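You operate a simulated robot arm through the tools that you are given. There is no shell and no other tool. Be economical: measure what you need, move in short steps, check, and stop when the job is done.

Carry out the task below with a simulated robot arm. There is one attempt and no reset: what you move stays moved.

TASK
Shim the stud with the orange spacer and run the wing nut down tight.
Fine: spacer disc over the stud first, then the brass wing nut on top of it.
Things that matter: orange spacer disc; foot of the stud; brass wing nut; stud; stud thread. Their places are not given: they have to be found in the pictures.

It is judged by the outcome, as a careful person would: the job done as asked, and still so three seconds after it is handed in. It fails if anything else is knocked over, pushed out of place, dropped, spilled or broken.

THE ROBOT
A 7-joint arm with a two-finger parallel gripper, fixed in place. Base frame: the origin is at the foot of the arm, x ahead of it, y to its left, z up; the work surface is at about z = 0.85. Lengths are in m, angles in degrees, forces in N, time in s.
With the tool pointing down near the work surface it reaches from about 0.3 to 0.7 m from the base axis. Its first joint turns from -66.0 to 66.0 degrees. Payload 1.57 kg.
Tool frame: the origin (TCP) lies between the finger pads and is the grasp point; the fingertips stand 0.03 m ahead of it; z points along the fingers, y is the line along which they close. The gripper opens to 0.11 m. The fingers are 0.024 m wide and 0.012 m thick; the gripper's body (0.048 by 0.112 m) begins 0.078 m behind the TCP.
Orientation is that of the tool frame in the base frame, as [roll, pitch, yaw] about the fixed x, y, z axes, in that order (R = Rz(yaw) Ry(pitch) Rx(roll)). With the fingers straight down and closing along the base's y, the tool's x points along the base's -x, its y along +y and its z along -z.

THE INTERFACE
- The arm moves only by the tool move_arm. Its argument "steps" is a list of rows, each a list of 3 entries, a list of its own where there are three numbers: the shift along the tool's x, y, z in m, then the turn, a rotation vector about the tool's x, y, z in degrees, then the closure, from 0 (fully open) to 1 (shut). In form: [[[x, y, z], [ax, ay, az], fingers], ...]. A call has 1 to 8 rows; each row is the pose to reach, as a shift and turn from the pose commanded when the call began, along the tool's axes at that moment. A row lasts 0.2 s, in which the tool goes at most 0.05 m and 8.6 degrees; a call with a longer step from one row to the next is refused whole, and so is a gripper value outside its range. A pose out of reach is approached as far as the arm can. The call stops where the force on the tool passes 70 N (or 10 N more than at its start, if that is more) or the arm is blocked; 0.2 s more then pass. The fingers move at their own pace (about 0.108 m/s each) and stop on an object; they squeeze with about 41 N. The grip force told is the motor's: it shows also when the fingers shut on nothing. Time passes only in rows, and 0.2 s behind the last, so rows that repeat a pose let the fingers close. It gives the time, the measured TCP pose, the force on the tool (base axes), the opening and the grip force at its end, in the units of the frame above (readings bear some noise), and new pictures: "pictures" is both (left out), scene, wrist or none.
- Cameras (640 x 400 px; columns grow to the right, rows downward): "scene" is fixed at [0.1476, -0.3699, 1.4087]; the picture's right is [0.89, -0.46, 0.00], its down [-0.25, -0.48, -0.84] and it looks along [0.39, 0.74, -0.54] (base axes); focal length 371 px, centre (320, 200). "wrist" rides on the gripper at [-0.036, 0, -0.08] in the tool frame; the picture's right is [0.00, -1.00, 0.00], its down [0.97, 0.00, -0.24] and it looks along [0.24, 0.00, 0.97] (tool axes); focal length 218 px, centre (320, 200).
- pixel_to_xyz(camera, pixels): for up to 12 pixels [column, row] of the newest picture of that camera ("zoom" is the newest enlarged one), the place [x, y, z] in the base frame of the surface seen there, good to about 0.002 m, but the place of the scene camera against the robot may be out by one fixed shift of up to 0.012 m in any direction. No time passes.
- enlarge(camera, box): a new picture of the part [left, top, right, bottom] of that camera's present view, enlarged. No time passes.
- hand_in(): hands the job in; it is judged then, once.

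Work in short steps. Measure before you move; look again where a grasp or a placing could have gone wrong, and mend it. You have 80 turns and 120 pictures in all, the two below and enlarged ones among them. Open the gripper and draw the arm clear of the work before you hand the job in, unless the task says otherwise.

The tools are called as name(argument=value, ...) on one line, values as JSON. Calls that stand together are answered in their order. move_arm: Moves the arm, as the interface text tells. Its arguments: {"type":"object","properties":{"steps":{"type":"array"},"pictures":{"type":"string","enum":["both","scene","wrist","none"]}},"required":["steps"]} The other tools are called the same way: pixel_to_xyz (camera, pixels) gives the place of the surface under pixels of a picture; enlarge (camera, box) takes an enlarged picture of a part of a camera's view; hand_in () hands the job in.

At the start:

```text
t: 0.0
tool_pos: [0.4717, 0.0893, 1.1555]
ee_rot: [179.9, 0.0, 180.0]
wrist_force: [0.5, 0.6, 0.2]
opening: 0.11
finger_force: 0.1
```

scene: 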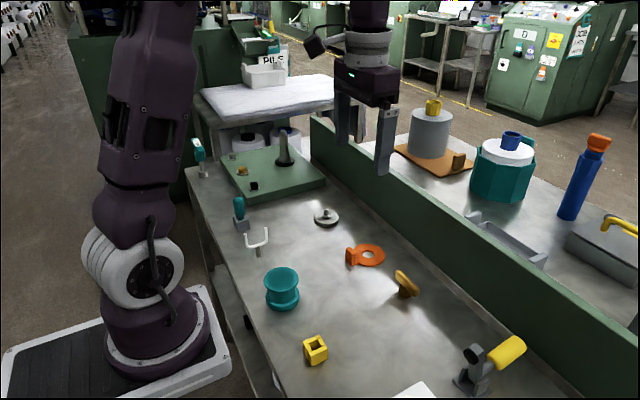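
wrist: 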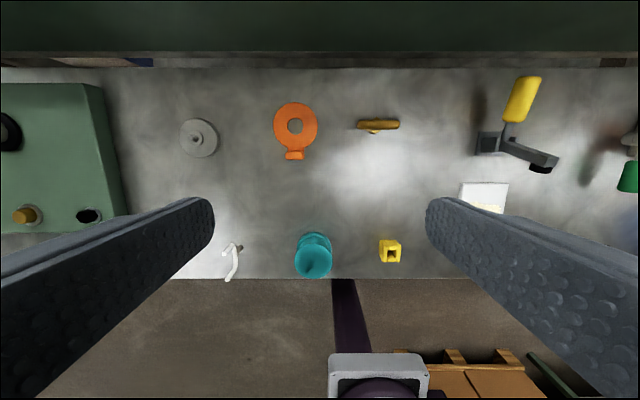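

I see the orange spacer at scene (368,255), the brass wing nut at (405,284) and the stud on the green plate at (284,150). I enlarge them first.

enlarge(camera="scene", box=[310, 190, 450, 310])

enlarge(camera="wrist", box=[170, 80, 420, 200])

pixel_to_xyz(camera="wrist", pixels=[[295, 126], [275, 126], [316, 126], [295, 105], [294, 146], [294, 156], [378, 125], [359, 124], [398, 124], [378, 132], [340, 160], [197, 137]])

pixel_to_xyz(camera="scene", pixels=[[283, 134], [283, 150], [285, 161], [278, 161], [250, 170], [371, 252], [381, 256], [351, 250], [351, 262], [405, 275], [406, 292], [310, 165]])

enlarge(camera="scene", box=[220, 110, 340, 210])

```text
3.33 times, centred on (380, 250) of scene
```

zoom: 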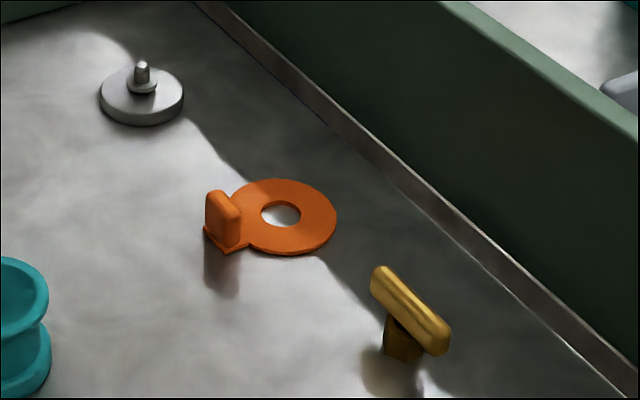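

```text
2.56 times, centred on (295, 140) of wrist
```

zoom: 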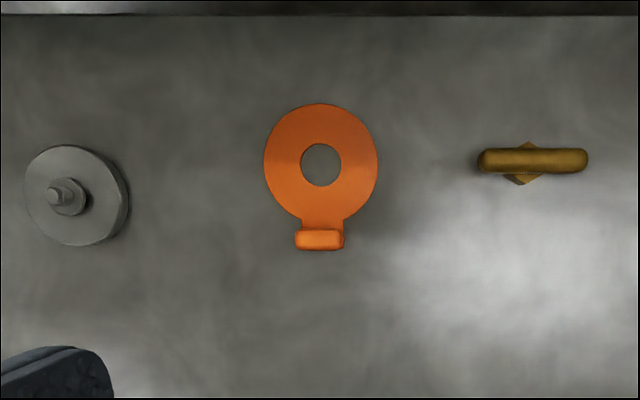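

```text
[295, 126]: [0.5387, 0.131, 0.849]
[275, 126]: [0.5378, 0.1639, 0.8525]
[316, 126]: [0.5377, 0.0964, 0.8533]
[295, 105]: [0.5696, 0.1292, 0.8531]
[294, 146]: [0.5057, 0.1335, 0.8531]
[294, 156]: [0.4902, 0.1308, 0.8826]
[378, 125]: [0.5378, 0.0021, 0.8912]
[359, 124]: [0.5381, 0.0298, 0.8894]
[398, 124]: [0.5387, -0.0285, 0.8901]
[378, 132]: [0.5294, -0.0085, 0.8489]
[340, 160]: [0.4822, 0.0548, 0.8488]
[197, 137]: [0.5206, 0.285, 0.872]
```

```text
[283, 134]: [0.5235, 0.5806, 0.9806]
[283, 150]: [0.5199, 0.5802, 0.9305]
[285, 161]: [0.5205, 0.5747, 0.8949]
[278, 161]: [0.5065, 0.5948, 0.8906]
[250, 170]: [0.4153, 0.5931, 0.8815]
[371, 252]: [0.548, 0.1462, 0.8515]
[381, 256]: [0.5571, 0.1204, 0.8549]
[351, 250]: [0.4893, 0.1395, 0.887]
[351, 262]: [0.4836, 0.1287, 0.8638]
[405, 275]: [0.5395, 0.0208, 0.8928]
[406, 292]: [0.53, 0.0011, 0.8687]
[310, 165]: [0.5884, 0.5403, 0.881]
```

```text
4.00 times, centred on (280, 160) of scene
```

zoom: 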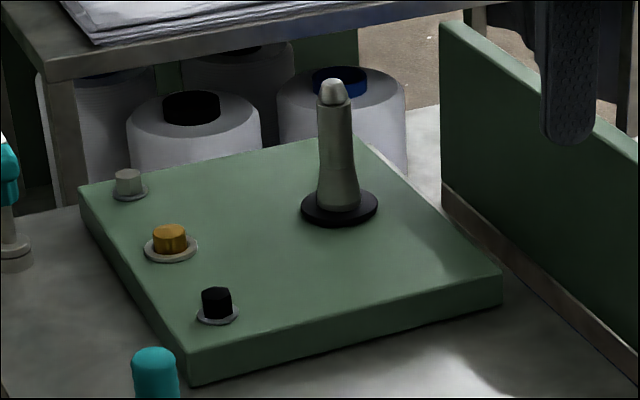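

The tab stands at about (0.489, 0.131), with its top at 0.883. I move above it for a close look.

move_arm(steps=[[[-0.005, 0.012, 0.045], [0, 0, 0], 0.2], [[-0.01, 0.024, 0.09], [0, 0, 0], 0.4], [[-0.015, 0.036, 0.135], [0, 0, 0], 0.4], [[-0.017, 0.042, 0.165], [0, 0, 0], 0.4]], pictures="wrist")

```text
t: 1.0
tool_pos: [0.4883, 0.1326, 0.9899]
ee_rot: [-179.9, -0.1, 180.0]
wrist_force: [-0.2, -0.2, -0.2]
opening: 0.066
finger_force: 0.0
```

wrist: 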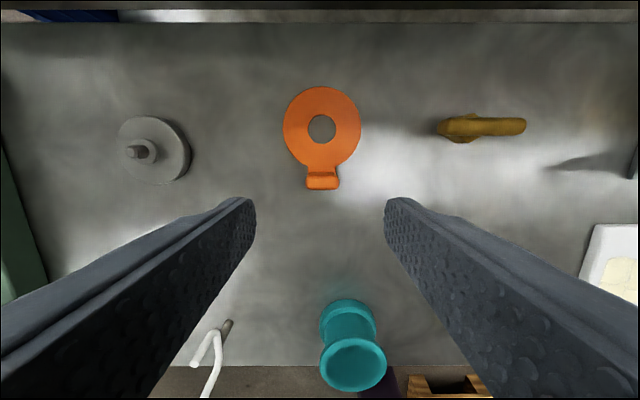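

pixel_to_xyz(camera="wrist", pixels=[[310, 178], [322, 178], [335, 178], [322, 186], [321, 172], [321, 118], [309, 129], [334, 129], [321, 141], [284, 128], [360, 128], [322, 129]])

enlarge(camera="wrist", box=[270, 70, 380, 200])

```text
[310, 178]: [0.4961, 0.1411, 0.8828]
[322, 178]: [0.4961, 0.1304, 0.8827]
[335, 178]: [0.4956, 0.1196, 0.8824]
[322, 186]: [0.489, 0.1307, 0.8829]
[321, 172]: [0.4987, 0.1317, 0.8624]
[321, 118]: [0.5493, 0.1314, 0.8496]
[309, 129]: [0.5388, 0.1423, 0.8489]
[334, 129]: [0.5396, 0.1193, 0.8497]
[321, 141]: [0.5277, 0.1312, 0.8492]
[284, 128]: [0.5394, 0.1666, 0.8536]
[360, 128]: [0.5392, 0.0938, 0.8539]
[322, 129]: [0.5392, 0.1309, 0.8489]
```

```text
3.08 times, centred on (325, 135) of wrist
```

zoom: 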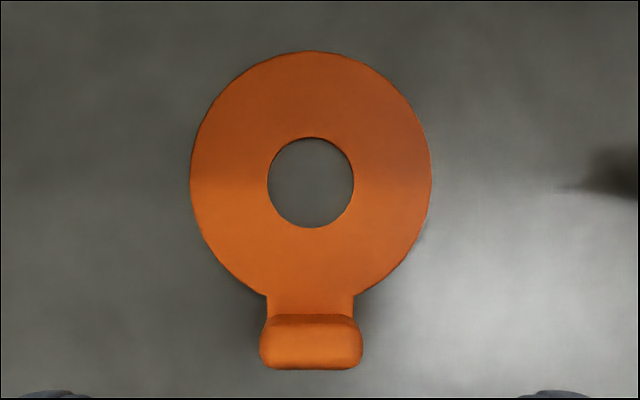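

The tab centre is (0.4925, 0.1307), the disc top 0.854 and the hole centre (0.539, 0.131). I descend to TCP z 0.890 and close along y.

move_arm(steps=[[[-0.004, -0.001, 0.04], [0, 0, 0], 0.4], [[-0.004, -0.001, 0.08], [0, 0, 0], 0.4], [[-0.004, -0.001, 0.1], [0, 0, 0], 0.4], [[-0.004, -0.001, 0.1], [0, 0, 0], 0.7], [[-0.004, -0.001, 0.1], [0, 0, 0], 1], [[-0.004, -0.001, 0.1], [0, 0, 0], 1]], pictures="wrist")

```text
t: 2.4
tool_pos: [0.4936, 0.1302, 0.8912]
ee_rot: [-180.0, -0.1, -180.0]
wrist_force: [-0.2, -0.6, 0.1]
opening: 0.0287
finger_force: 38.4
```

wrist: 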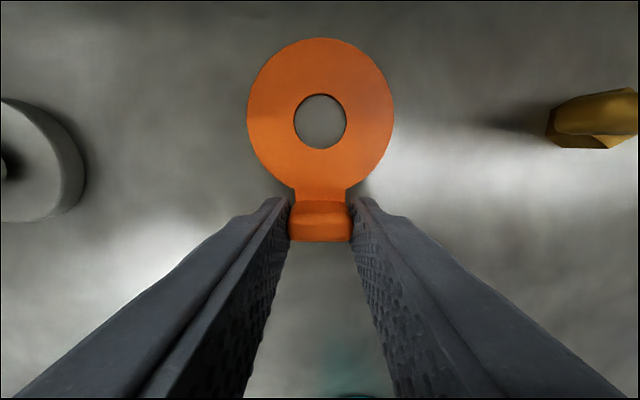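

The grip holds at an opening of 0.0287. I lift the spacer and check it.

move_arm(steps=[[[0, 0, -0.03], [0, 0, 0], 1], [[0, 0, -0.08], [0, 0, 0], 1], [[0, 0, -0.13], [0, 0, 0], 1], [[0, 0, -0.18], [0, 0, 0], 1], [[0, 0, -0.22], [0, 0, 0], 1], [[0, 0, -0.22], [0, 0, 0], 1]], pictures="both")

```text
t: 3.8
tool_pos: [0.4922, 0.1286, 1.1097]
ee_rot: [-179.9, -0.1, 179.9]
wrist_force: [-0.5, 0.0, -0.4]
opening: 0.0285
finger_force: 38.6
```

scene: 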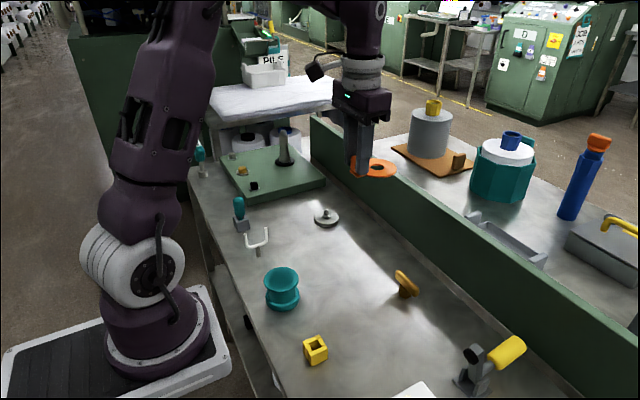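
wrist: 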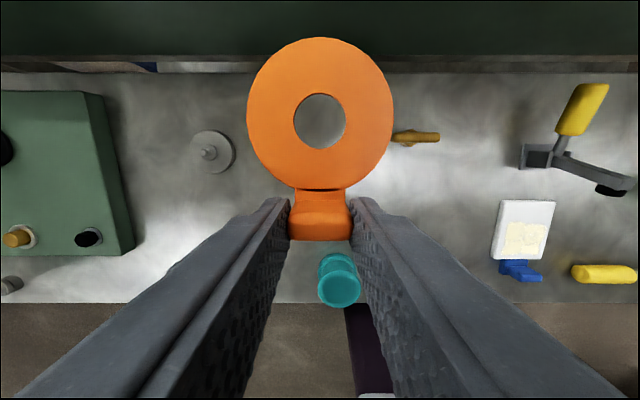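

The spacer is held level. I carry it toward the stud, turning 45° so the tab faces the base.

move_arm(steps=[[[0.004, 0.046, 0], [0, 0, -6], 1], [[0.008, 0.092, 0], [0, 0, -12], 1], [[0.012, 0.138, 0], [0, 0, -18], 1], [[0.016, 0.184, 0], [0, 0, -24], 1], [[0.02, 0.23, 0], [0, 0, -30], 1], [[0.024, 0.276, 0], [0, 0, -36], 1], [[0.028, 0.322, 0], [0, 0, -42], 1], [[0.032, 0.367, 0], [0, 0, -45], 1]], pictures="both")

```text
t: 5.6
tool_pos: [0.4393, 0.4286, 1.095]
ee_rot: [180.0, -0.1, -135.4]
wrist_force: [0.4, 0.2, -0.1]
opening: 0.0284
finger_force: 38.5
out of reach, approached as far as the arm can: row 7, 8
```

scene: 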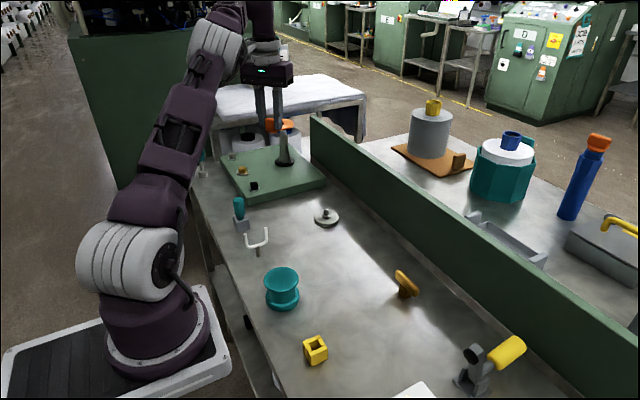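
wrist: 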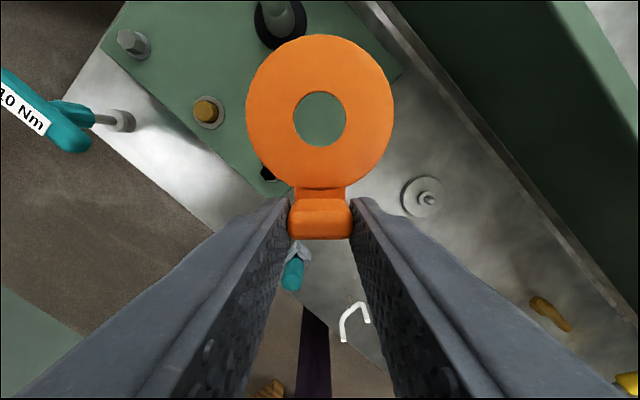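

The reach at this height is limited to 0.614 m. I measure the stud with the wrist camera to see how far off it really is.

pixel_to_xyz(camera="wrist", pixels=[[270, 10], [258, 25], [285, 25], [280, 45], [208, 110], [273, 3], [290, 3], [305, 20], [200, 30], [420, 200], [355, 3]])

pixel_to_xyz(camera="scene", pixels=[[283, 138], [242, 171], [327, 216], [285, 166]])

```text
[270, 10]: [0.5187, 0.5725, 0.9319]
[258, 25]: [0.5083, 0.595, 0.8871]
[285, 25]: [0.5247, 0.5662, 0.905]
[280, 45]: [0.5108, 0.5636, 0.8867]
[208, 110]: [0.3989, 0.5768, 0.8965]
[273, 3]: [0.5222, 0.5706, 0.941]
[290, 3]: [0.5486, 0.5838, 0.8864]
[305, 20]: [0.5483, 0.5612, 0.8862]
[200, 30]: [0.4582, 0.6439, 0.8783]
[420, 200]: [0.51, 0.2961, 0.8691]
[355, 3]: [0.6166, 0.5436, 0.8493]
```

```text
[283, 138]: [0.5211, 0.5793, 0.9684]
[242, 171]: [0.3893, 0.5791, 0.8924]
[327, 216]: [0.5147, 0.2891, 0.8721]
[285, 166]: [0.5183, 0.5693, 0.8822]
```

The stud centre is about (0.528, 0.579), r = 0.78, out of reach with the tool vertical, so I need the tool tilted outward. I bring the spacer back to its free spot and will regrip it with a tilt of about 45°.

move_arm(steps=[[[0.022, -0.031, 0], [0, 0, 6], 1], [[0.044, -0.062, 0], [0, 0, 12], 1], [[0.066, -0.093, 0], [0, 0, 18], 1], [[0.088, -0.124, 0], [0, 0, 24], 1], [[0.11, -0.155, 0], [0, 0, 30], 1], [[0.132, -0.186, 0], [0, 0, 36], 1], [[0.154, -0.217, 0], [0, 0, 42], 1], [[0.174, -0.249, 0], [0, 0, 45], 1]], pictures="none")

```text
t: 7.4
tool_pos: [0.4905, 0.1267, 1.0956]
ee_rot: [-180.0, 0.0, 179.8]
wrist_force: [0.7, -0.4, -0.2]
opening: 0.0289
finger_force: 38.9
```

Shifts are taken from the reached pose. I lower the spacer to the table (TCP 0.892) and release it.

move_arm(steps=[[[0, 0.001, 0.05], [0, 0, 0], 1], [[0, 0.002, 0.1], [0, 0, 0], 1], [[0, 0.003, 0.15], [0, 0, 0], 1], [[0, 0.003, 0.185], [0, 0, 0], 1], [[0, 0.003, 0.2035], [0, 0, 0], 1], [[0, 0.003, 0.2035], [0, 0, 0], 1], [[0, 0.003, 0.2035], [0, 0, 0], 0.6], [[0, 0.003, 0.2035], [0, 0, 0], 0.45]], pictures="wrist")

```text
t: 9.2
tool_pos: [0.4908, 0.1315, 0.8922]
ee_rot: [179.9, 0.0, 180.0]
wrist_force: [0.9, 0.0, 0.5]
opening: 0.0606
finger_force: 0.1
```

wrist: 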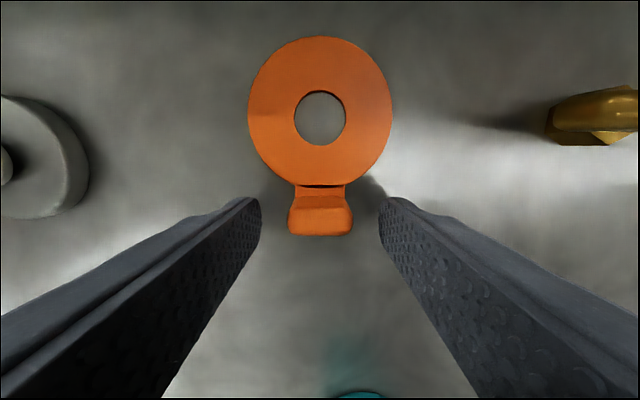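

The spacer sits back on the table and is released. I rise and measure the teal spool behind the tab before tilting the hand back over it.

move_arm(steps=[[[0, 0, -0.05], [0, 0, 0], 0.45], [[0, 0, -0.1], [0, 0, 0], 0.45]], pictures="both")

pixel_to_xyz(camera="scene", pixels=[[282, 275], [282, 270], [298, 278], [282, 300], [315, 345]])

pixel_to_xyz(camera="wrist", pixels=[[310, 178], [321, 178], [335, 178], [322, 186], [321, 170], [321, 118], [309, 129], [334, 129], [321, 141]])

```text
t: 9.8
tool_pos: [0.4902, 0.1319, 0.9941]
ee_rot: [179.9, 0.0, 180.0]
wrist_force: [-0.1, -0.3, 0.3]
opening: 0.0603
finger_force: 0.1
```

scene: 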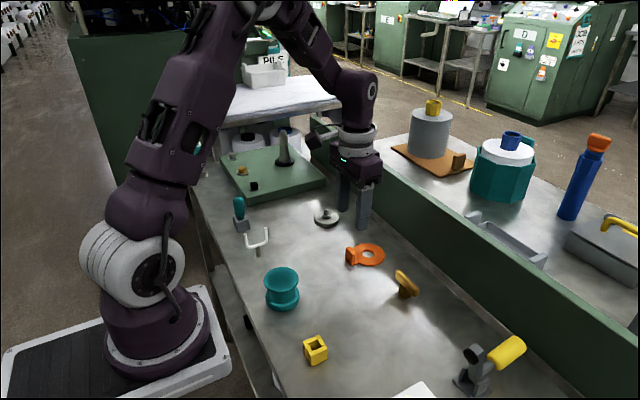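
wrist: 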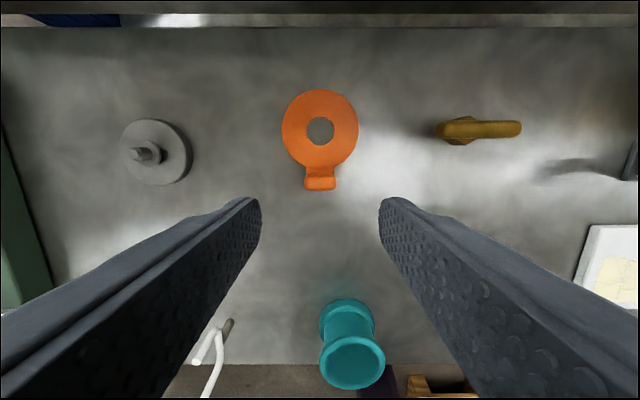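

```text
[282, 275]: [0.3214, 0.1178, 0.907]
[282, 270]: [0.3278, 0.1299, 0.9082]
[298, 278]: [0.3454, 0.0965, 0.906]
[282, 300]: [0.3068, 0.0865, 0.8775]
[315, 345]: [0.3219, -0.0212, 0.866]
```

```text
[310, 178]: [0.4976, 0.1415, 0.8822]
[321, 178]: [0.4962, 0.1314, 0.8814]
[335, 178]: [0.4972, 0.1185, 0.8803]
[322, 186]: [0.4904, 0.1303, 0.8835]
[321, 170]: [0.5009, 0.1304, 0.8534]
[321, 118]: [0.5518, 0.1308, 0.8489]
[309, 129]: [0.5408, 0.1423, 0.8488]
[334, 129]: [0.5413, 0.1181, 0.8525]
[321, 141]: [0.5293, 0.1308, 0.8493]
```

The spool top is at 0.908, so the tilted hand clears it. I tilt 45° outward and back off along the finger axis to about (0.412, 0.131, 0.956).

move_arm(steps=[[[0.013, 0, 0.006], [0, -7.5, 0], 0.45], [[0.026, 0, 0.012], [0, -15, 0], 0.45], [[0.039, 0, 0.018], [0, -22.5, 0], 0.45], [[0.052, 0, 0.024], [0, -30, 0], 0.45], [[0.065, -0.001, 0.03], [0, -37.5, 0], 0.45], [[0.078, -0.001, 0.036], [0, -45, 0], 0.45]], pictures="both")

```text
t: 11.2
tool_pos: [0.4187, 0.1298, 0.9592]
ee_rot: [-179.8, 41.3, -179.8]
wrist_force: [-0.2, -0.2, 0.3]
opening: 0.0606
finger_force: 0.1
out of reach, approached as far as the arm can: row 4, 6
```

scene: 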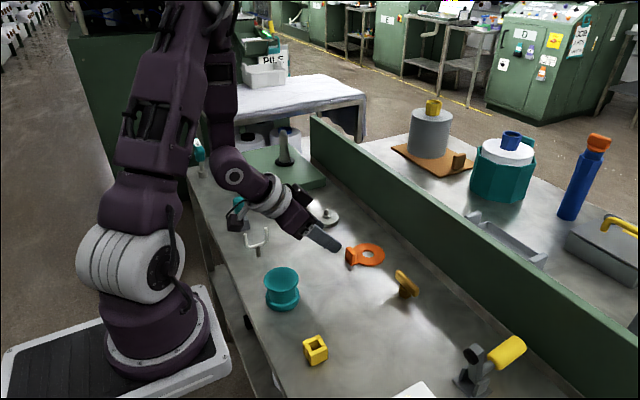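
wrist: 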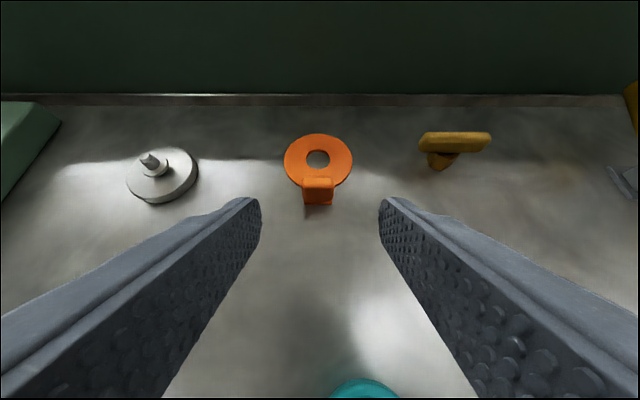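

The tilt reached 41°, which is fine. The tab at wrist (318,188) is dead ahead along the finger axis; I advance 0.097 and close.

move_arm(steps=[[[0, 0.001, 0.04], [0, 0, 0], 0.45], [[0, 0.001, 0.075], [0, 0, 0], 0.45], [[0, 0.001, 0.097], [0, 0, 0], 0.45], [[0, 0.001, 0.097], [0, 0, 0], 0.7], [[0, 0.001, 0.097], [0, 0, 0], 1], [[0, 0.001, 0.097], [0, 0, 0], 1]], pictures="both")

```text
t: 12.6
tool_pos: [0.4824, 0.1326, 0.887]
ee_rot: [180.0, 41.2, -180.0]
wrist_force: [0.5, -0.2, -0.5]
opening: 0.0286
finger_force: 38.4
```

scene: 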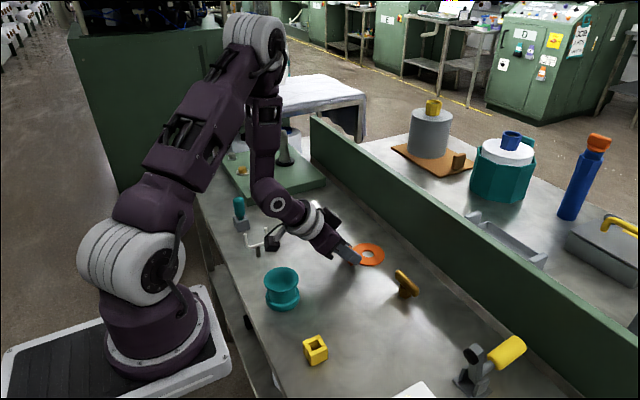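
wrist: 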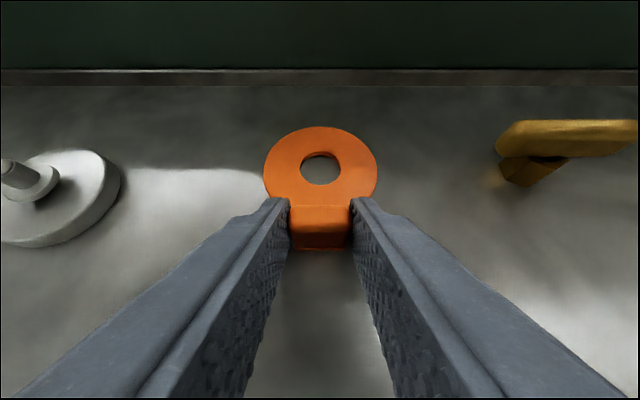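

Gripped at the tilt (opening 0.0286). I lift straight up by 0.165.

move_arm(steps=[[[-0.0198, 0, -0.0225], [0, 0, 0], 1], [[-0.0495, 0, -0.0563], [0, 0, 0], 1], [[-0.0792, 0, -0.0901], [0, 0, 0], 1], [[-0.109, 0, -0.124], [0, 0, 0], 1], [[-0.109, 0, -0.124], [0, 0, 0], 1]], pictures="wrist")

```text
t: 13.8
tool_pos: [0.4834, 0.1316, 1.0533]
ee_rot: [179.7, 41.3, 179.9]
wrist_force: [-0.4, -0.1, 0.9]
opening: 0.0286
finger_force: 39.3
out of reach, approached as far as the arm can: row 4
```

wrist: 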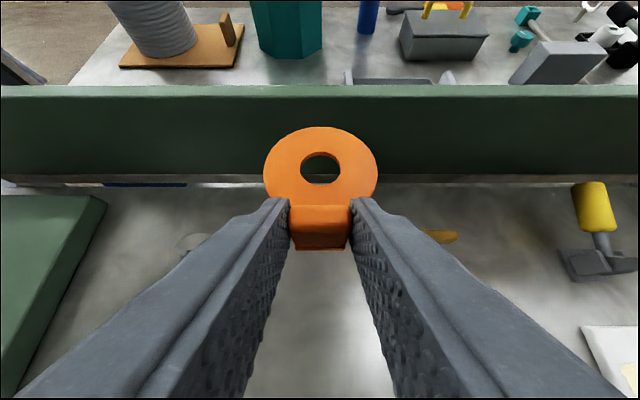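

I swing the spacer toward the stud, turning 47.5° about the vertical and stopping about 6 cm short.

move_arm(steps=[[[0.0032, 0.045, -0.0028], [-3.92, 0, -4.46], 1], [[0.0064, 0.09, -0.0056], [-7.84, 0, -8.92], 1], [[0.0096, 0.135, -0.0084], [-11.76, 0, -13.38], 1], [[0.0128, 0.18, -0.0112], [-15.68, 0, -17.84], 1], [[0.016, 0.225, -0.014], [-19.6, 0, -22.3], 1], [[0.0192, 0.27, -0.0168], [-23.5, 0, -26.76], 1], [[0.0224, 0.315, -0.0196], [-27.4, 0, -31.2], 1], [[0.0255, 0.36, -0.0224], [-31.35, 0, -35.67], 1]], pictures="both")

```text
t: 15.6
tool_pos: [0.4502, 0.4922, 1.0521]
ee_rot: [179.9, 41.2, -132.4]
wrist_force: [0.2, 0.2, -0.4]
opening: 0.0287
finger_force: 38.6
```

scene: 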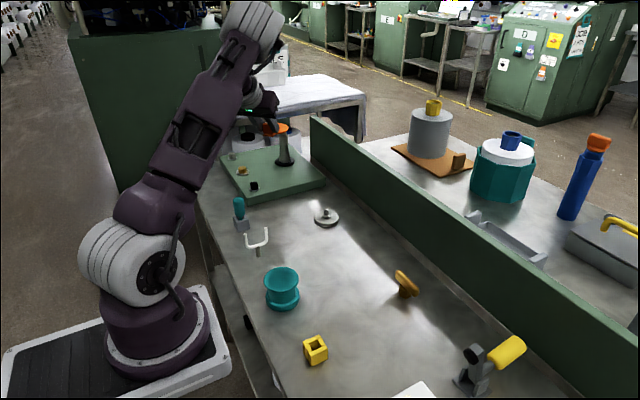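
wrist: 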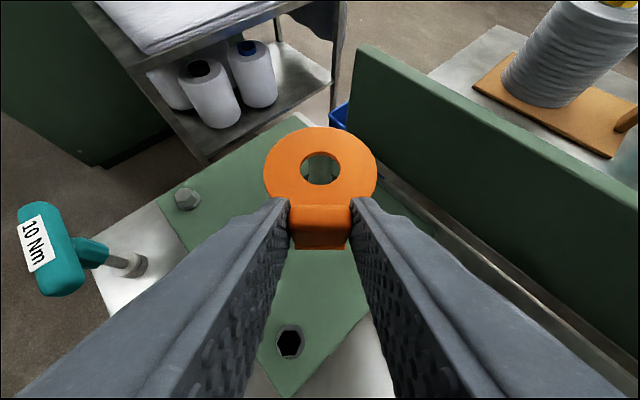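

Reach is fine with the tilt. I enlarge both views around the disc and stud.

enlarge(camera="wrist", box=[250, 100, 400, 260])

enlarge(camera="scene", box=[240, 105, 320, 180])

pixel_to_xyz(camera="wrist", pixels=[[266, 158], [376, 158], [320, 128], [305, 168], [335, 168], [312, 182], [320, 170], [320, 211], [289, 224], [350, 224]])

```text
2.50 times, centred on (325, 180) of wrist
```

zoom: 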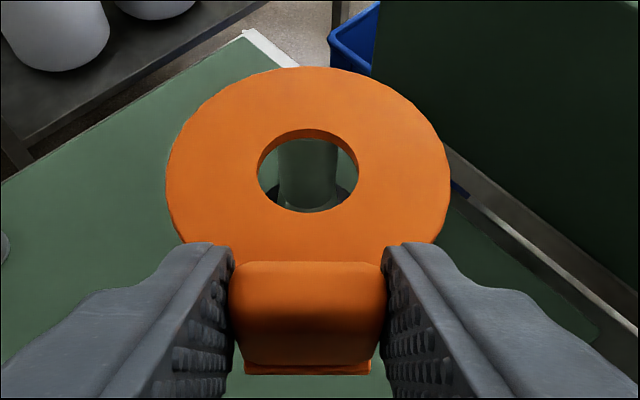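

```text
5.33 times, centred on (280, 142) of scene
```

zoom: 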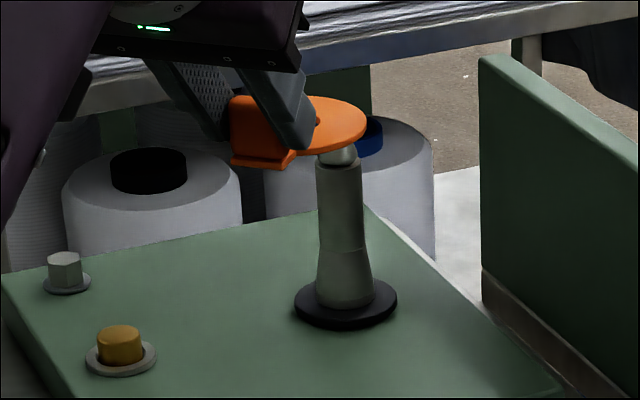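

```text
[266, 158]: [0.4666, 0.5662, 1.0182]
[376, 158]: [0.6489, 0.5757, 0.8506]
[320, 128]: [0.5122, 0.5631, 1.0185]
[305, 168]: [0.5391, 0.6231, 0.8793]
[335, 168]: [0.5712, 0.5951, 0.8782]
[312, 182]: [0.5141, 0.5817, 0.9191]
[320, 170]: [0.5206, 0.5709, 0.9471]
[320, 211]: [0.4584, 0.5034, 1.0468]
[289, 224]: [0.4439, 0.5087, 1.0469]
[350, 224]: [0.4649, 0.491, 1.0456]
```

The disc is level, with its top at z = 1.0185. I zoom tightly on the stud to gauge its diameter profile against the hole.

enlarge(camera="scene", box=[262, 125, 310, 173])

```text
8.33 times, centred on (286, 149) of scene
```

zoom: 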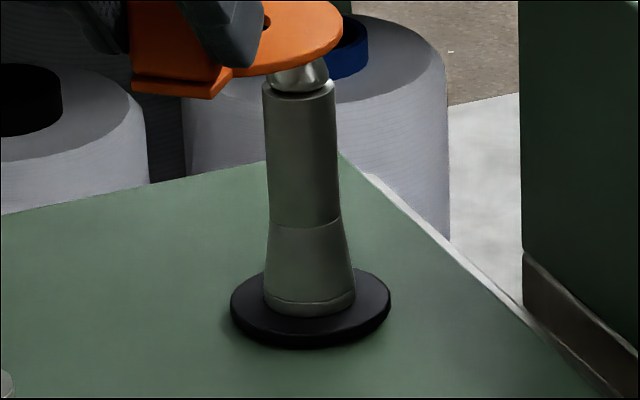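

The shaft is about 0.026 across with a tapered tip and a slight flare at the foot; the hole is also about 0.026. Laterally they are aligned (both at wrist column 320), so I advance 0.060 horizontally over the tip.

move_arm(steps=[[[-0.015, 0, 0.0132], [0, 0, 0], 1], [[-0.03, 0, 0.0264], [0, 0, 0], 1], [[-0.045, 0, 0.0396], [0, 0, 0], 1], [[-0.045, 0, 0.0396], [0, 0, 0], 1]], pictures="wrist")

enlarge(camera="wrist", box=[250, 100, 400, 260])

enlarge(camera="scene", box=[255, 110, 315, 170])

```text
t: 16.6
tool_pos: [0.4903, 0.5364, 1.0527]
ee_rot: [179.9, 41.3, -132.4]
wrist_force: [-0.7, -0.6, 0.0]
opening: 0.0288
finger_force: 38.5
```

wrist: 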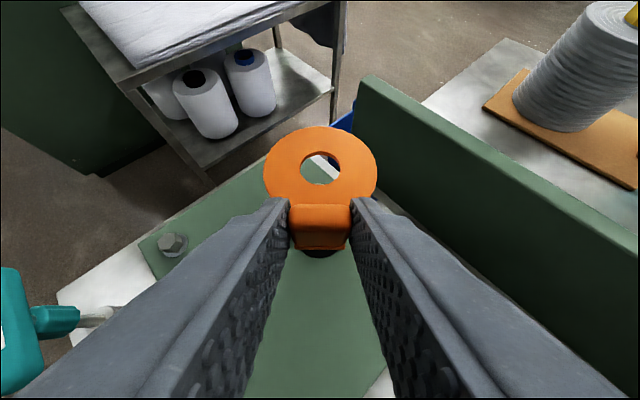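

```text
2.50 times, centred on (325, 180) of wrist
```

zoom: 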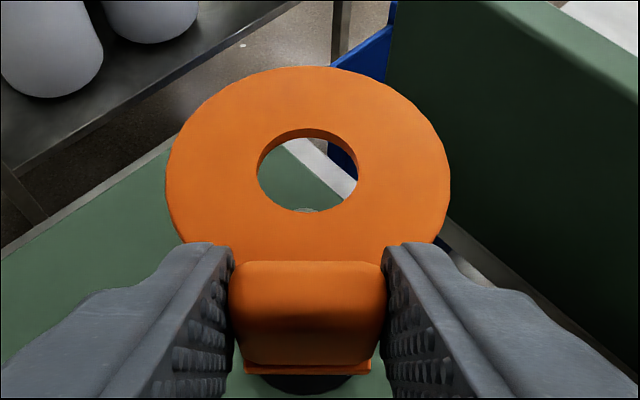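

```text
6.67 times, centred on (285, 140) of scene
```

zoom: 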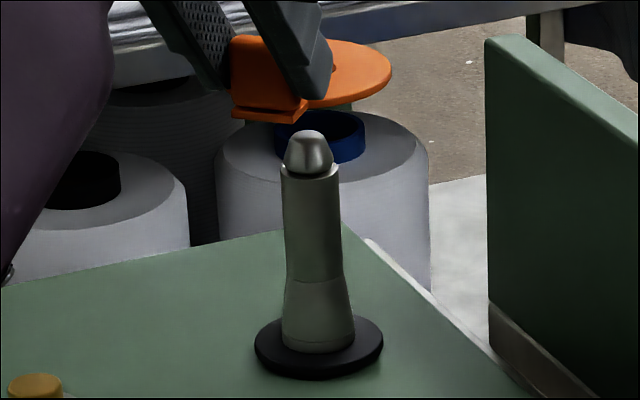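

The tip just shows at the bottom of the hole, near wrist (320,184). I measure it.

pixel_to_xyz(camera="wrist", pixels=[[320, 184], [320, 183.5], [318, 184], [323, 184], [320, 182], [320, 186], [320, 152], [320, 128], [264, 163], [378, 163], [320, 195]])

pixel_to_xyz(camera="scene", pixels=[[283.3, 130.5], [283.3, 132], [283.8, 134], [283.8, 140], [283.8, 150], [284, 158], [284, 163]])

```text
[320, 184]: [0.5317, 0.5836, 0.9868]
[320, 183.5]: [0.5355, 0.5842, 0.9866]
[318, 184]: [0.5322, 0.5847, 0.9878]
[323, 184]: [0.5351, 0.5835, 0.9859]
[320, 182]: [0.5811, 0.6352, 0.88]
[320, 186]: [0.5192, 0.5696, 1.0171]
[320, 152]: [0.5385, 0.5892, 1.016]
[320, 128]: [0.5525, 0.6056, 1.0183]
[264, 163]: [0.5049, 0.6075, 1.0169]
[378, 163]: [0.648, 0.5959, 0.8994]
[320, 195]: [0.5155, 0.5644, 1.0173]
```

```text
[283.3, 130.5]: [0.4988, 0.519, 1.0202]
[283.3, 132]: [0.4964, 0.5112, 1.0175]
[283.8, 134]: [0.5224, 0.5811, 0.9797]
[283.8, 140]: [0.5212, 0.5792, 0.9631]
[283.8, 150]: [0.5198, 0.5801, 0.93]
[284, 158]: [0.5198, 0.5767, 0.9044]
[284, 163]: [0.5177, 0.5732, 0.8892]
```

The hole centre (0.529, 0.5795) and tip axis agree within about 1 mm. I lower 0.03 over the tip and look.

move_arm(steps=[[[0.0099, 0, 0.0113], [0, 0, 0], 1], [[0.0198, 0, 0.0225], [0, 0, 0], 1], [[0.0238, 0, 0.027], [0, 0, 0], 1]], pictures="wrist")

enlarge(camera="wrist", box=[270, 120, 370, 220])

enlarge(camera="scene", box=[255, 110, 315, 170])

```text
t: 17.4
tool_pos: [0.4904, 0.5356, 1.0139]
ee_rot: [-180.0, 41.3, -132.4]
wrist_force: [0.3, -0.4, -0.6]
opening: 0.0284
finger_force: 38.8
```

wrist: 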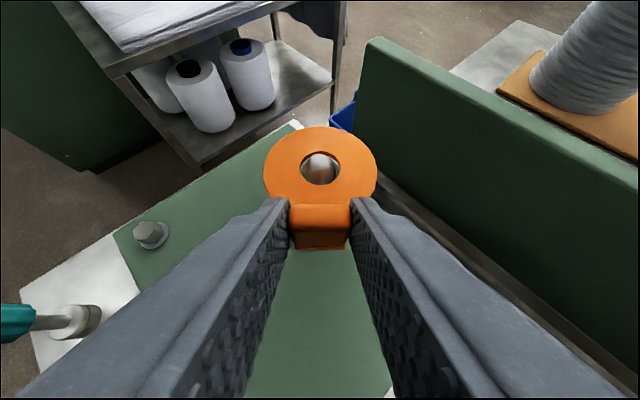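

```text
4.00 times, centred on (320, 170) of wrist
```

zoom: 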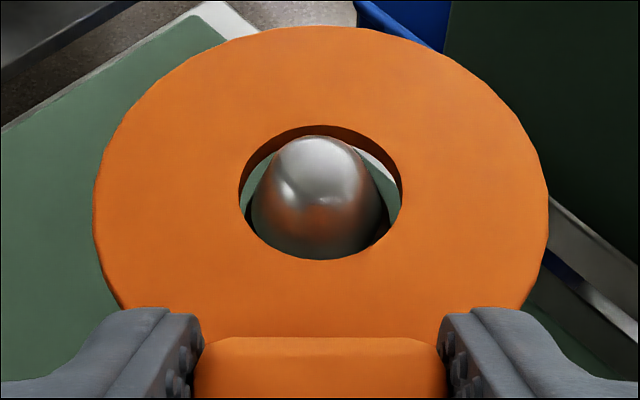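

```text
6.67 times, centred on (285, 140) of scene
```

zoom: 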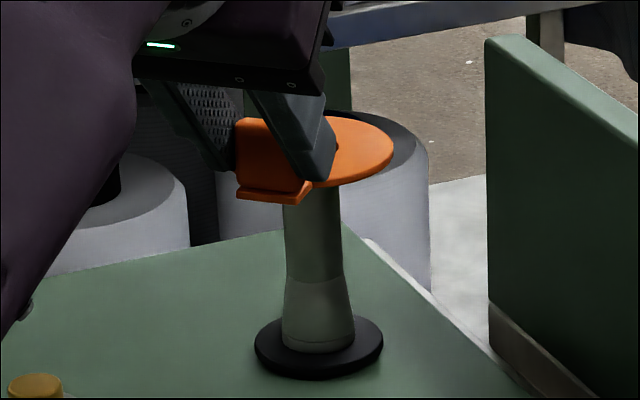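

The tip is inside the hole, slightly left of centre (about 0.4 mm). I nudge +y and lower another 15 mm gently, watching the force.

move_arm(steps=[[[0.003, 0.0005, 0.0038], [0, 0, 0], 1], [[0.006, 0.0005, 0.0075], [0, 0, 0], 1], [[0.0099, 0.0005, 0.0113], [0, 0, 0], 1]], pictures="wrist")

enlarge(camera="wrist", box=[270, 120, 370, 220])

```text
t: 18.2
tool_pos: [0.4897, 0.5364, 0.9996]
ee_rot: [180.0, 41.4, -132.6]
wrist_force: [0.4, 0.9, -0.6]
opening: 0.0287
finger_force: 38.9
```

wrist: 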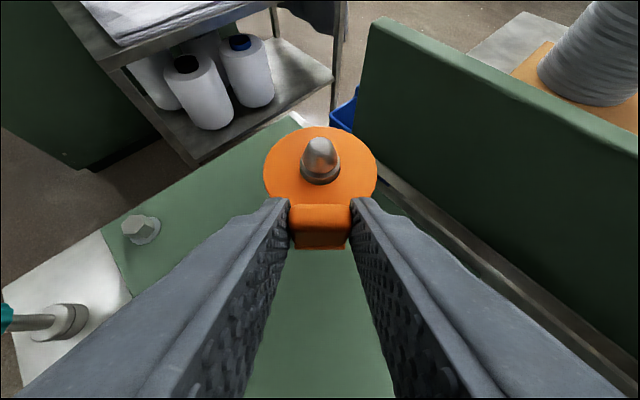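

```text
4.00 times, centred on (320, 170) of wrist
```

zoom: 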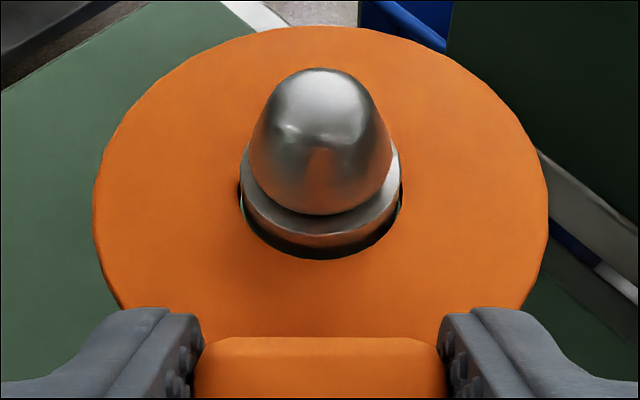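

The shoulder is now at disc level and nearly concentric. I continue down 15 mm, watching the force.

move_arm(steps=[[[0.0027, 0.0003, 0.0038], [0, 0, 0], 1], [[0.0063, 0.0003, 0.0078], [0, 0, 0], 1], [[0.0096, 0.0003, 0.0116], [0, 0, 0], 1]], pictures="wrist")

enlarge(camera="wrist", box=[270, 120, 370, 220])

```text
t: 19.0
tool_pos: [0.489, 0.5356, 0.986]
ee_rot: [179.9, 41.3, -132.6]
wrist_force: [0.2, -0.1, -0.8]
opening: 0.0288
finger_force: 38.9
```

wrist: 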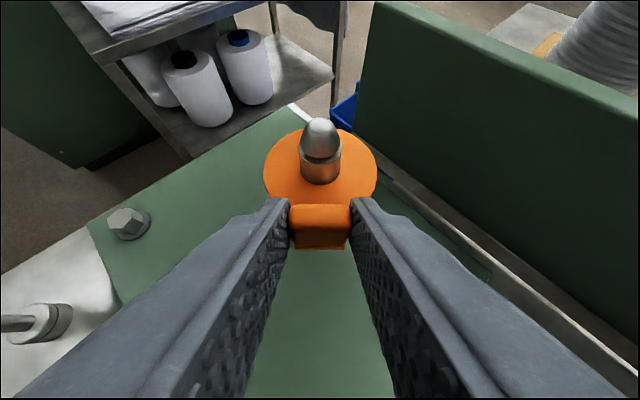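

```text
4.00 times, centred on (320, 170) of wrist
```

zoom: 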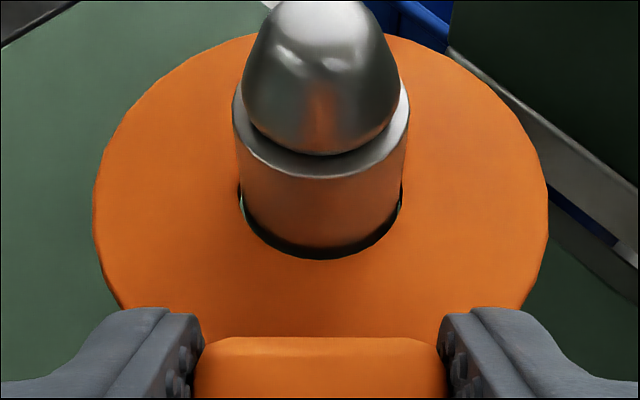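

The spacer is sliding down the shaft freely. I lower another 30 mm.

move_arm(steps=[[[0.0066, 0, 0.0075], [0, 0, 0], 1], [[0.0132, 0, 0.015], [0, 0, 0], 1], [[0.0198, 0, 0.0225], [0, 0, 0], 1]], pictures="wrist")

enlarge(camera="wrist", box=[270, 120, 370, 220])

enlarge(camera="scene", box=[255, 115, 315, 175])

```text
t: 19.8
tool_pos: [0.4894, 0.5368, 0.9566]
ee_rot: [179.9, 41.3, -132.7]
wrist_force: [1.3, 0.9, 0.7]
opening: 0.0284
finger_force: 39.2
```

wrist: 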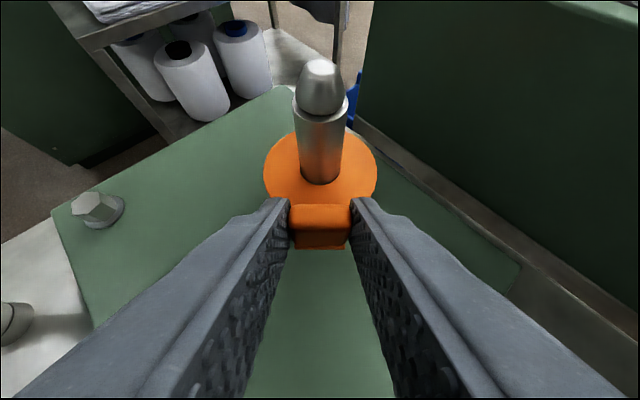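

```text
4.00 times, centred on (320, 170) of wrist
```

zoom: 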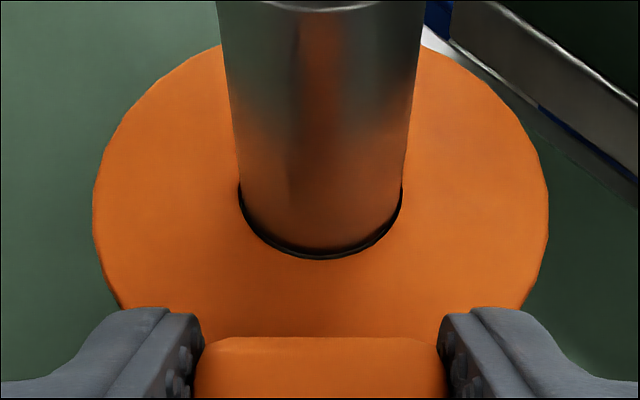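

```text
6.67 times, centred on (285, 145) of scene
```

zoom: 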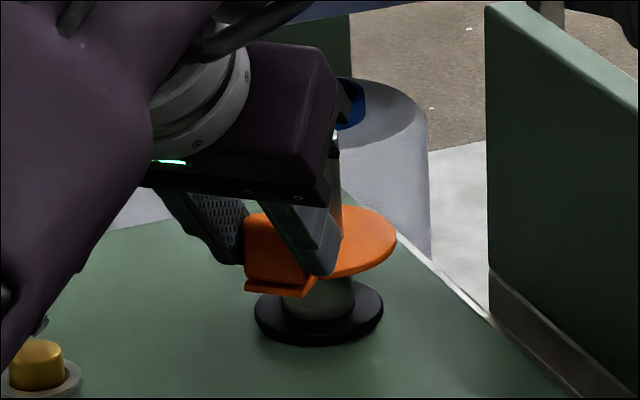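

Still free. I go down another 25 mm in small rows; the flare or foot should stop it.

move_arm(steps=[[[0.0033, 0, 0.0038], [0, 0, 0], 1], [[0.0066, 0, 0.0075], [0, 0, 0], 1], [[0.0099, 0, 0.0113], [0, 0, 0], 1], [[0.0132, 0, 0.015], [0, 0, 0], 1], [[0.0165, 0, 0.0188], [0, 0, 0], 1]], pictures="scene")

enlarge(camera="scene", box=[255, 115, 315, 175])

```text
t: 21.0
tool_pos: [0.4889, 0.5375, 0.9331]
ee_rot: [179.8, 41.4, -132.6]
wrist_force: [-5.4, -1.3, 30.1]
opening: 0.0287
finger_force: 39.0
```

scene: 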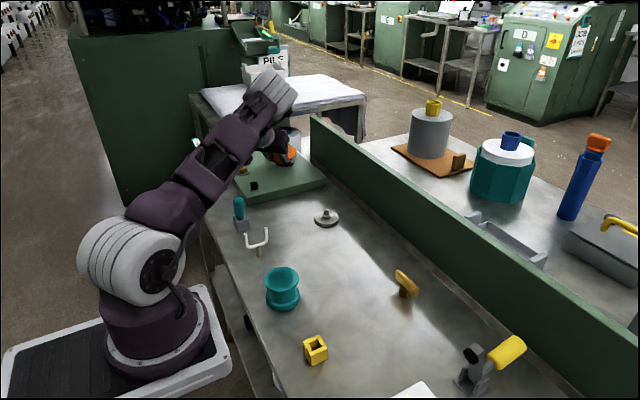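

```text
6.67 times, centred on (285, 145) of scene
```

zoom: 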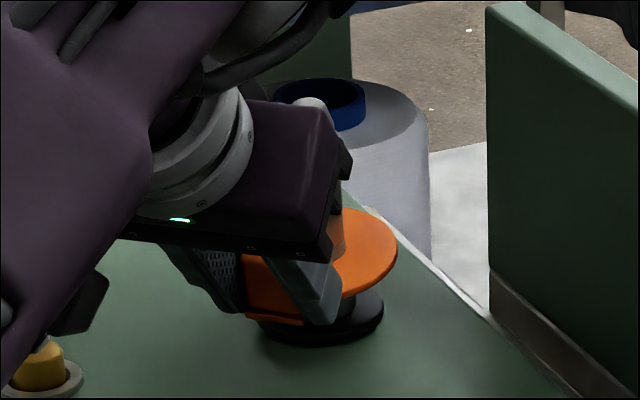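

Contact: 30 N upward, with the disc about 10 mm above the foot. I look closely with the wrist camera to see what stops it.

move_arm(steps=[[[0, 0, 0], [0, 0, 0], 1]], pictures="wrist")

enlarge(camera="wrist", box=[250, 100, 390, 260])

pixel_to_xyz(camera="wrist", pixels=[[270, 150], [370, 150], [320, 195], [280, 190], [360, 190], [320, 212], [250, 230], [300, 380]])

```text
t: 21.4
tool_pos: [0.4889, 0.5368, 0.9312]
ee_rot: [179.9, 41.4, -132.5]
wrist_force: [-2.3, 6.6, 23.5]
opening: 0.029
finger_force: 39.2
```

wrist: 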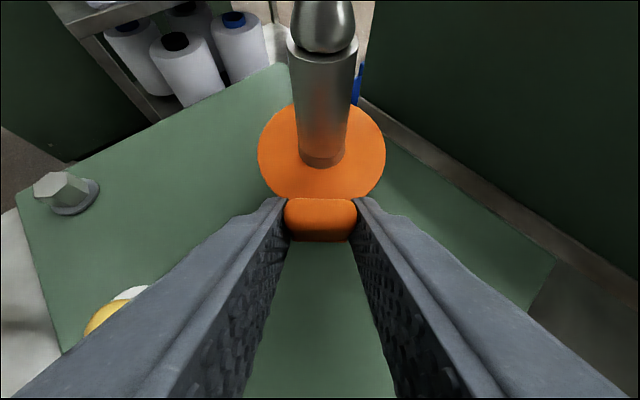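

```text
2.50 times, centred on (320, 180) of wrist
```

zoom: 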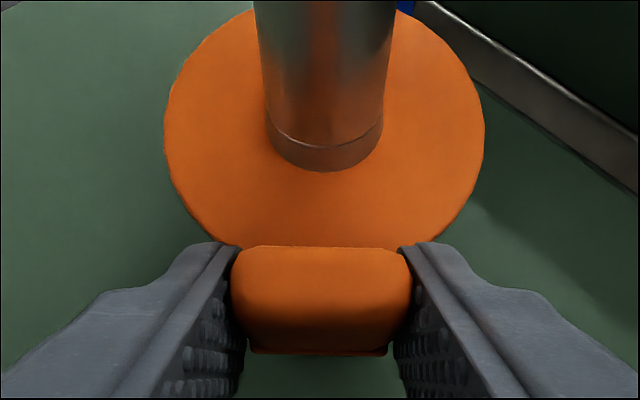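

```text
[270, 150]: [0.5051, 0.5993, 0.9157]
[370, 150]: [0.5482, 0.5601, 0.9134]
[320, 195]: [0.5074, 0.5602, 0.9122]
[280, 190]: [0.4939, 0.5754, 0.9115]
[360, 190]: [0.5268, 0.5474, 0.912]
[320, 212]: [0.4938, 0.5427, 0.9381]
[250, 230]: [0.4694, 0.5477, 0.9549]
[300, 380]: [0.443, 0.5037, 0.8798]
```

The hole has met the flare: the disc top is at 0.913, just below the thread line, resting on the flared foot. I ease up slightly and release to see how it sits.

move_arm(steps=[[[-0.004, 0, -0.0045], [0, 0, 0], 1], [[-0.004, 0, -0.0045], [0, 0, 0], 0.8], [[-0.004, 0, -0.0045], [0, 0, 0], 0.6], [[-0.004, 0, -0.0045], [0, 0, 0], 0.5], [[-0.004, 0, -0.0045], [0, 0, 0], 0.5]], pictures="wrist")

pixel_to_xyz(camera="wrist", pixels=[[270, 150], [370, 150], [320, 190], [280, 185], [360, 185], [290, 150], [350, 150]])

enlarge(camera="wrist", box=[250, 100, 390, 260])

```text
t: 22.6
tool_pos: [0.489, 0.5364, 0.9368]
ee_rot: [180.0, 41.3, -132.7]
wrist_force: [-0.4, -0.8, 0.3]
opening: 0.0552
finger_force: 0.1
```

wrist: 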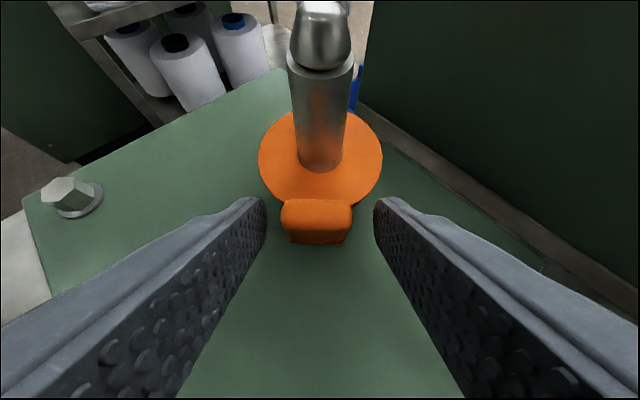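

```text
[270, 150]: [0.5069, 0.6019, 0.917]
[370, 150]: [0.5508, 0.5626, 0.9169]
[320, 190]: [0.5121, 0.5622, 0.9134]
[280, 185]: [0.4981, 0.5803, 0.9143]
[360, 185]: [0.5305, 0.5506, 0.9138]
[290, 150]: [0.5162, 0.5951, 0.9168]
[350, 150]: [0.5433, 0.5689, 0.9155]
```

```text
2.50 times, centred on (320, 180) of wrist
```

zoom: 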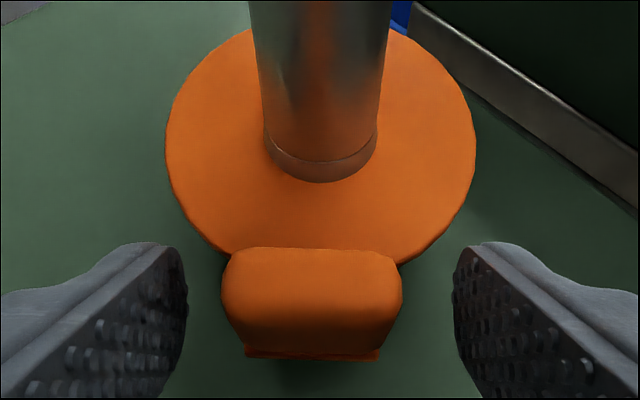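

The spacer is seated on the flare, nearly level (top 0.914 to 0.917). I back off along the finger axis and look at everything.

move_arm(steps=[[[0, 0, -0.04], [0, 0, 0], 0.5], [[0, 0, -0.08], [0, 0, 0], 0.4], [[-0.03, 0, -0.11], [0, 0, 0], 0.3], [[-0.06, 0, -0.14], [0, 0, 0], 0.2], [[-0.07, -0.03, -0.17], [0, 0, 0], 0.2]], pictures="both")

enlarge(camera="scene", box=[255, 115, 315, 175])

enlarge(camera="scene", box=[380, 260, 430, 310])

```text
t: 23.8
tool_pos: [0.4716, 0.4712, 1.1103]
ee_rot: [179.9, 41.3, -132.6]
wrist_force: [0.6, -0.8, 1.1]
opening: 0.0878
finger_force: 0.1
```

scene: 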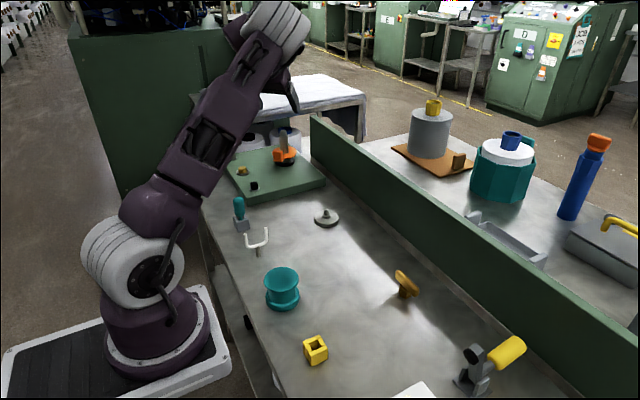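
wrist: 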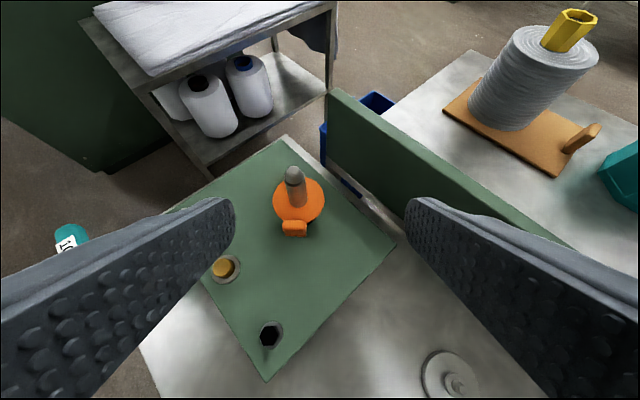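

```text
6.67 times, centred on (285, 145) of scene
```

zoom: 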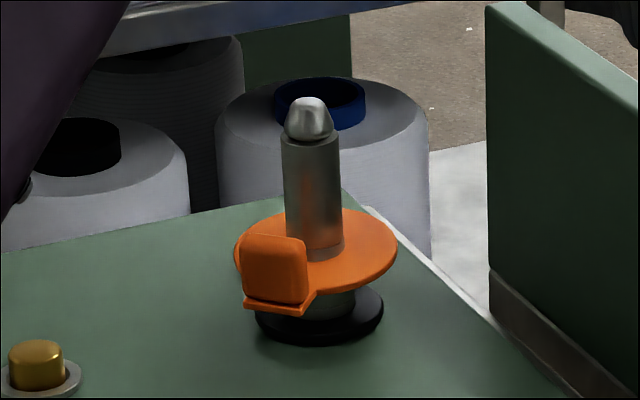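

```text
8.00 times, centred on (405, 285) of scene
```

zoom: 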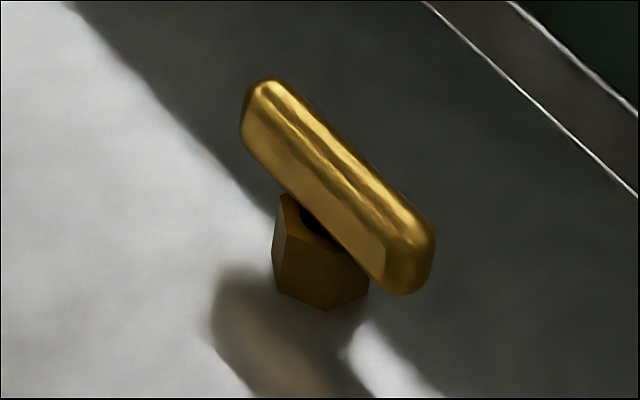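

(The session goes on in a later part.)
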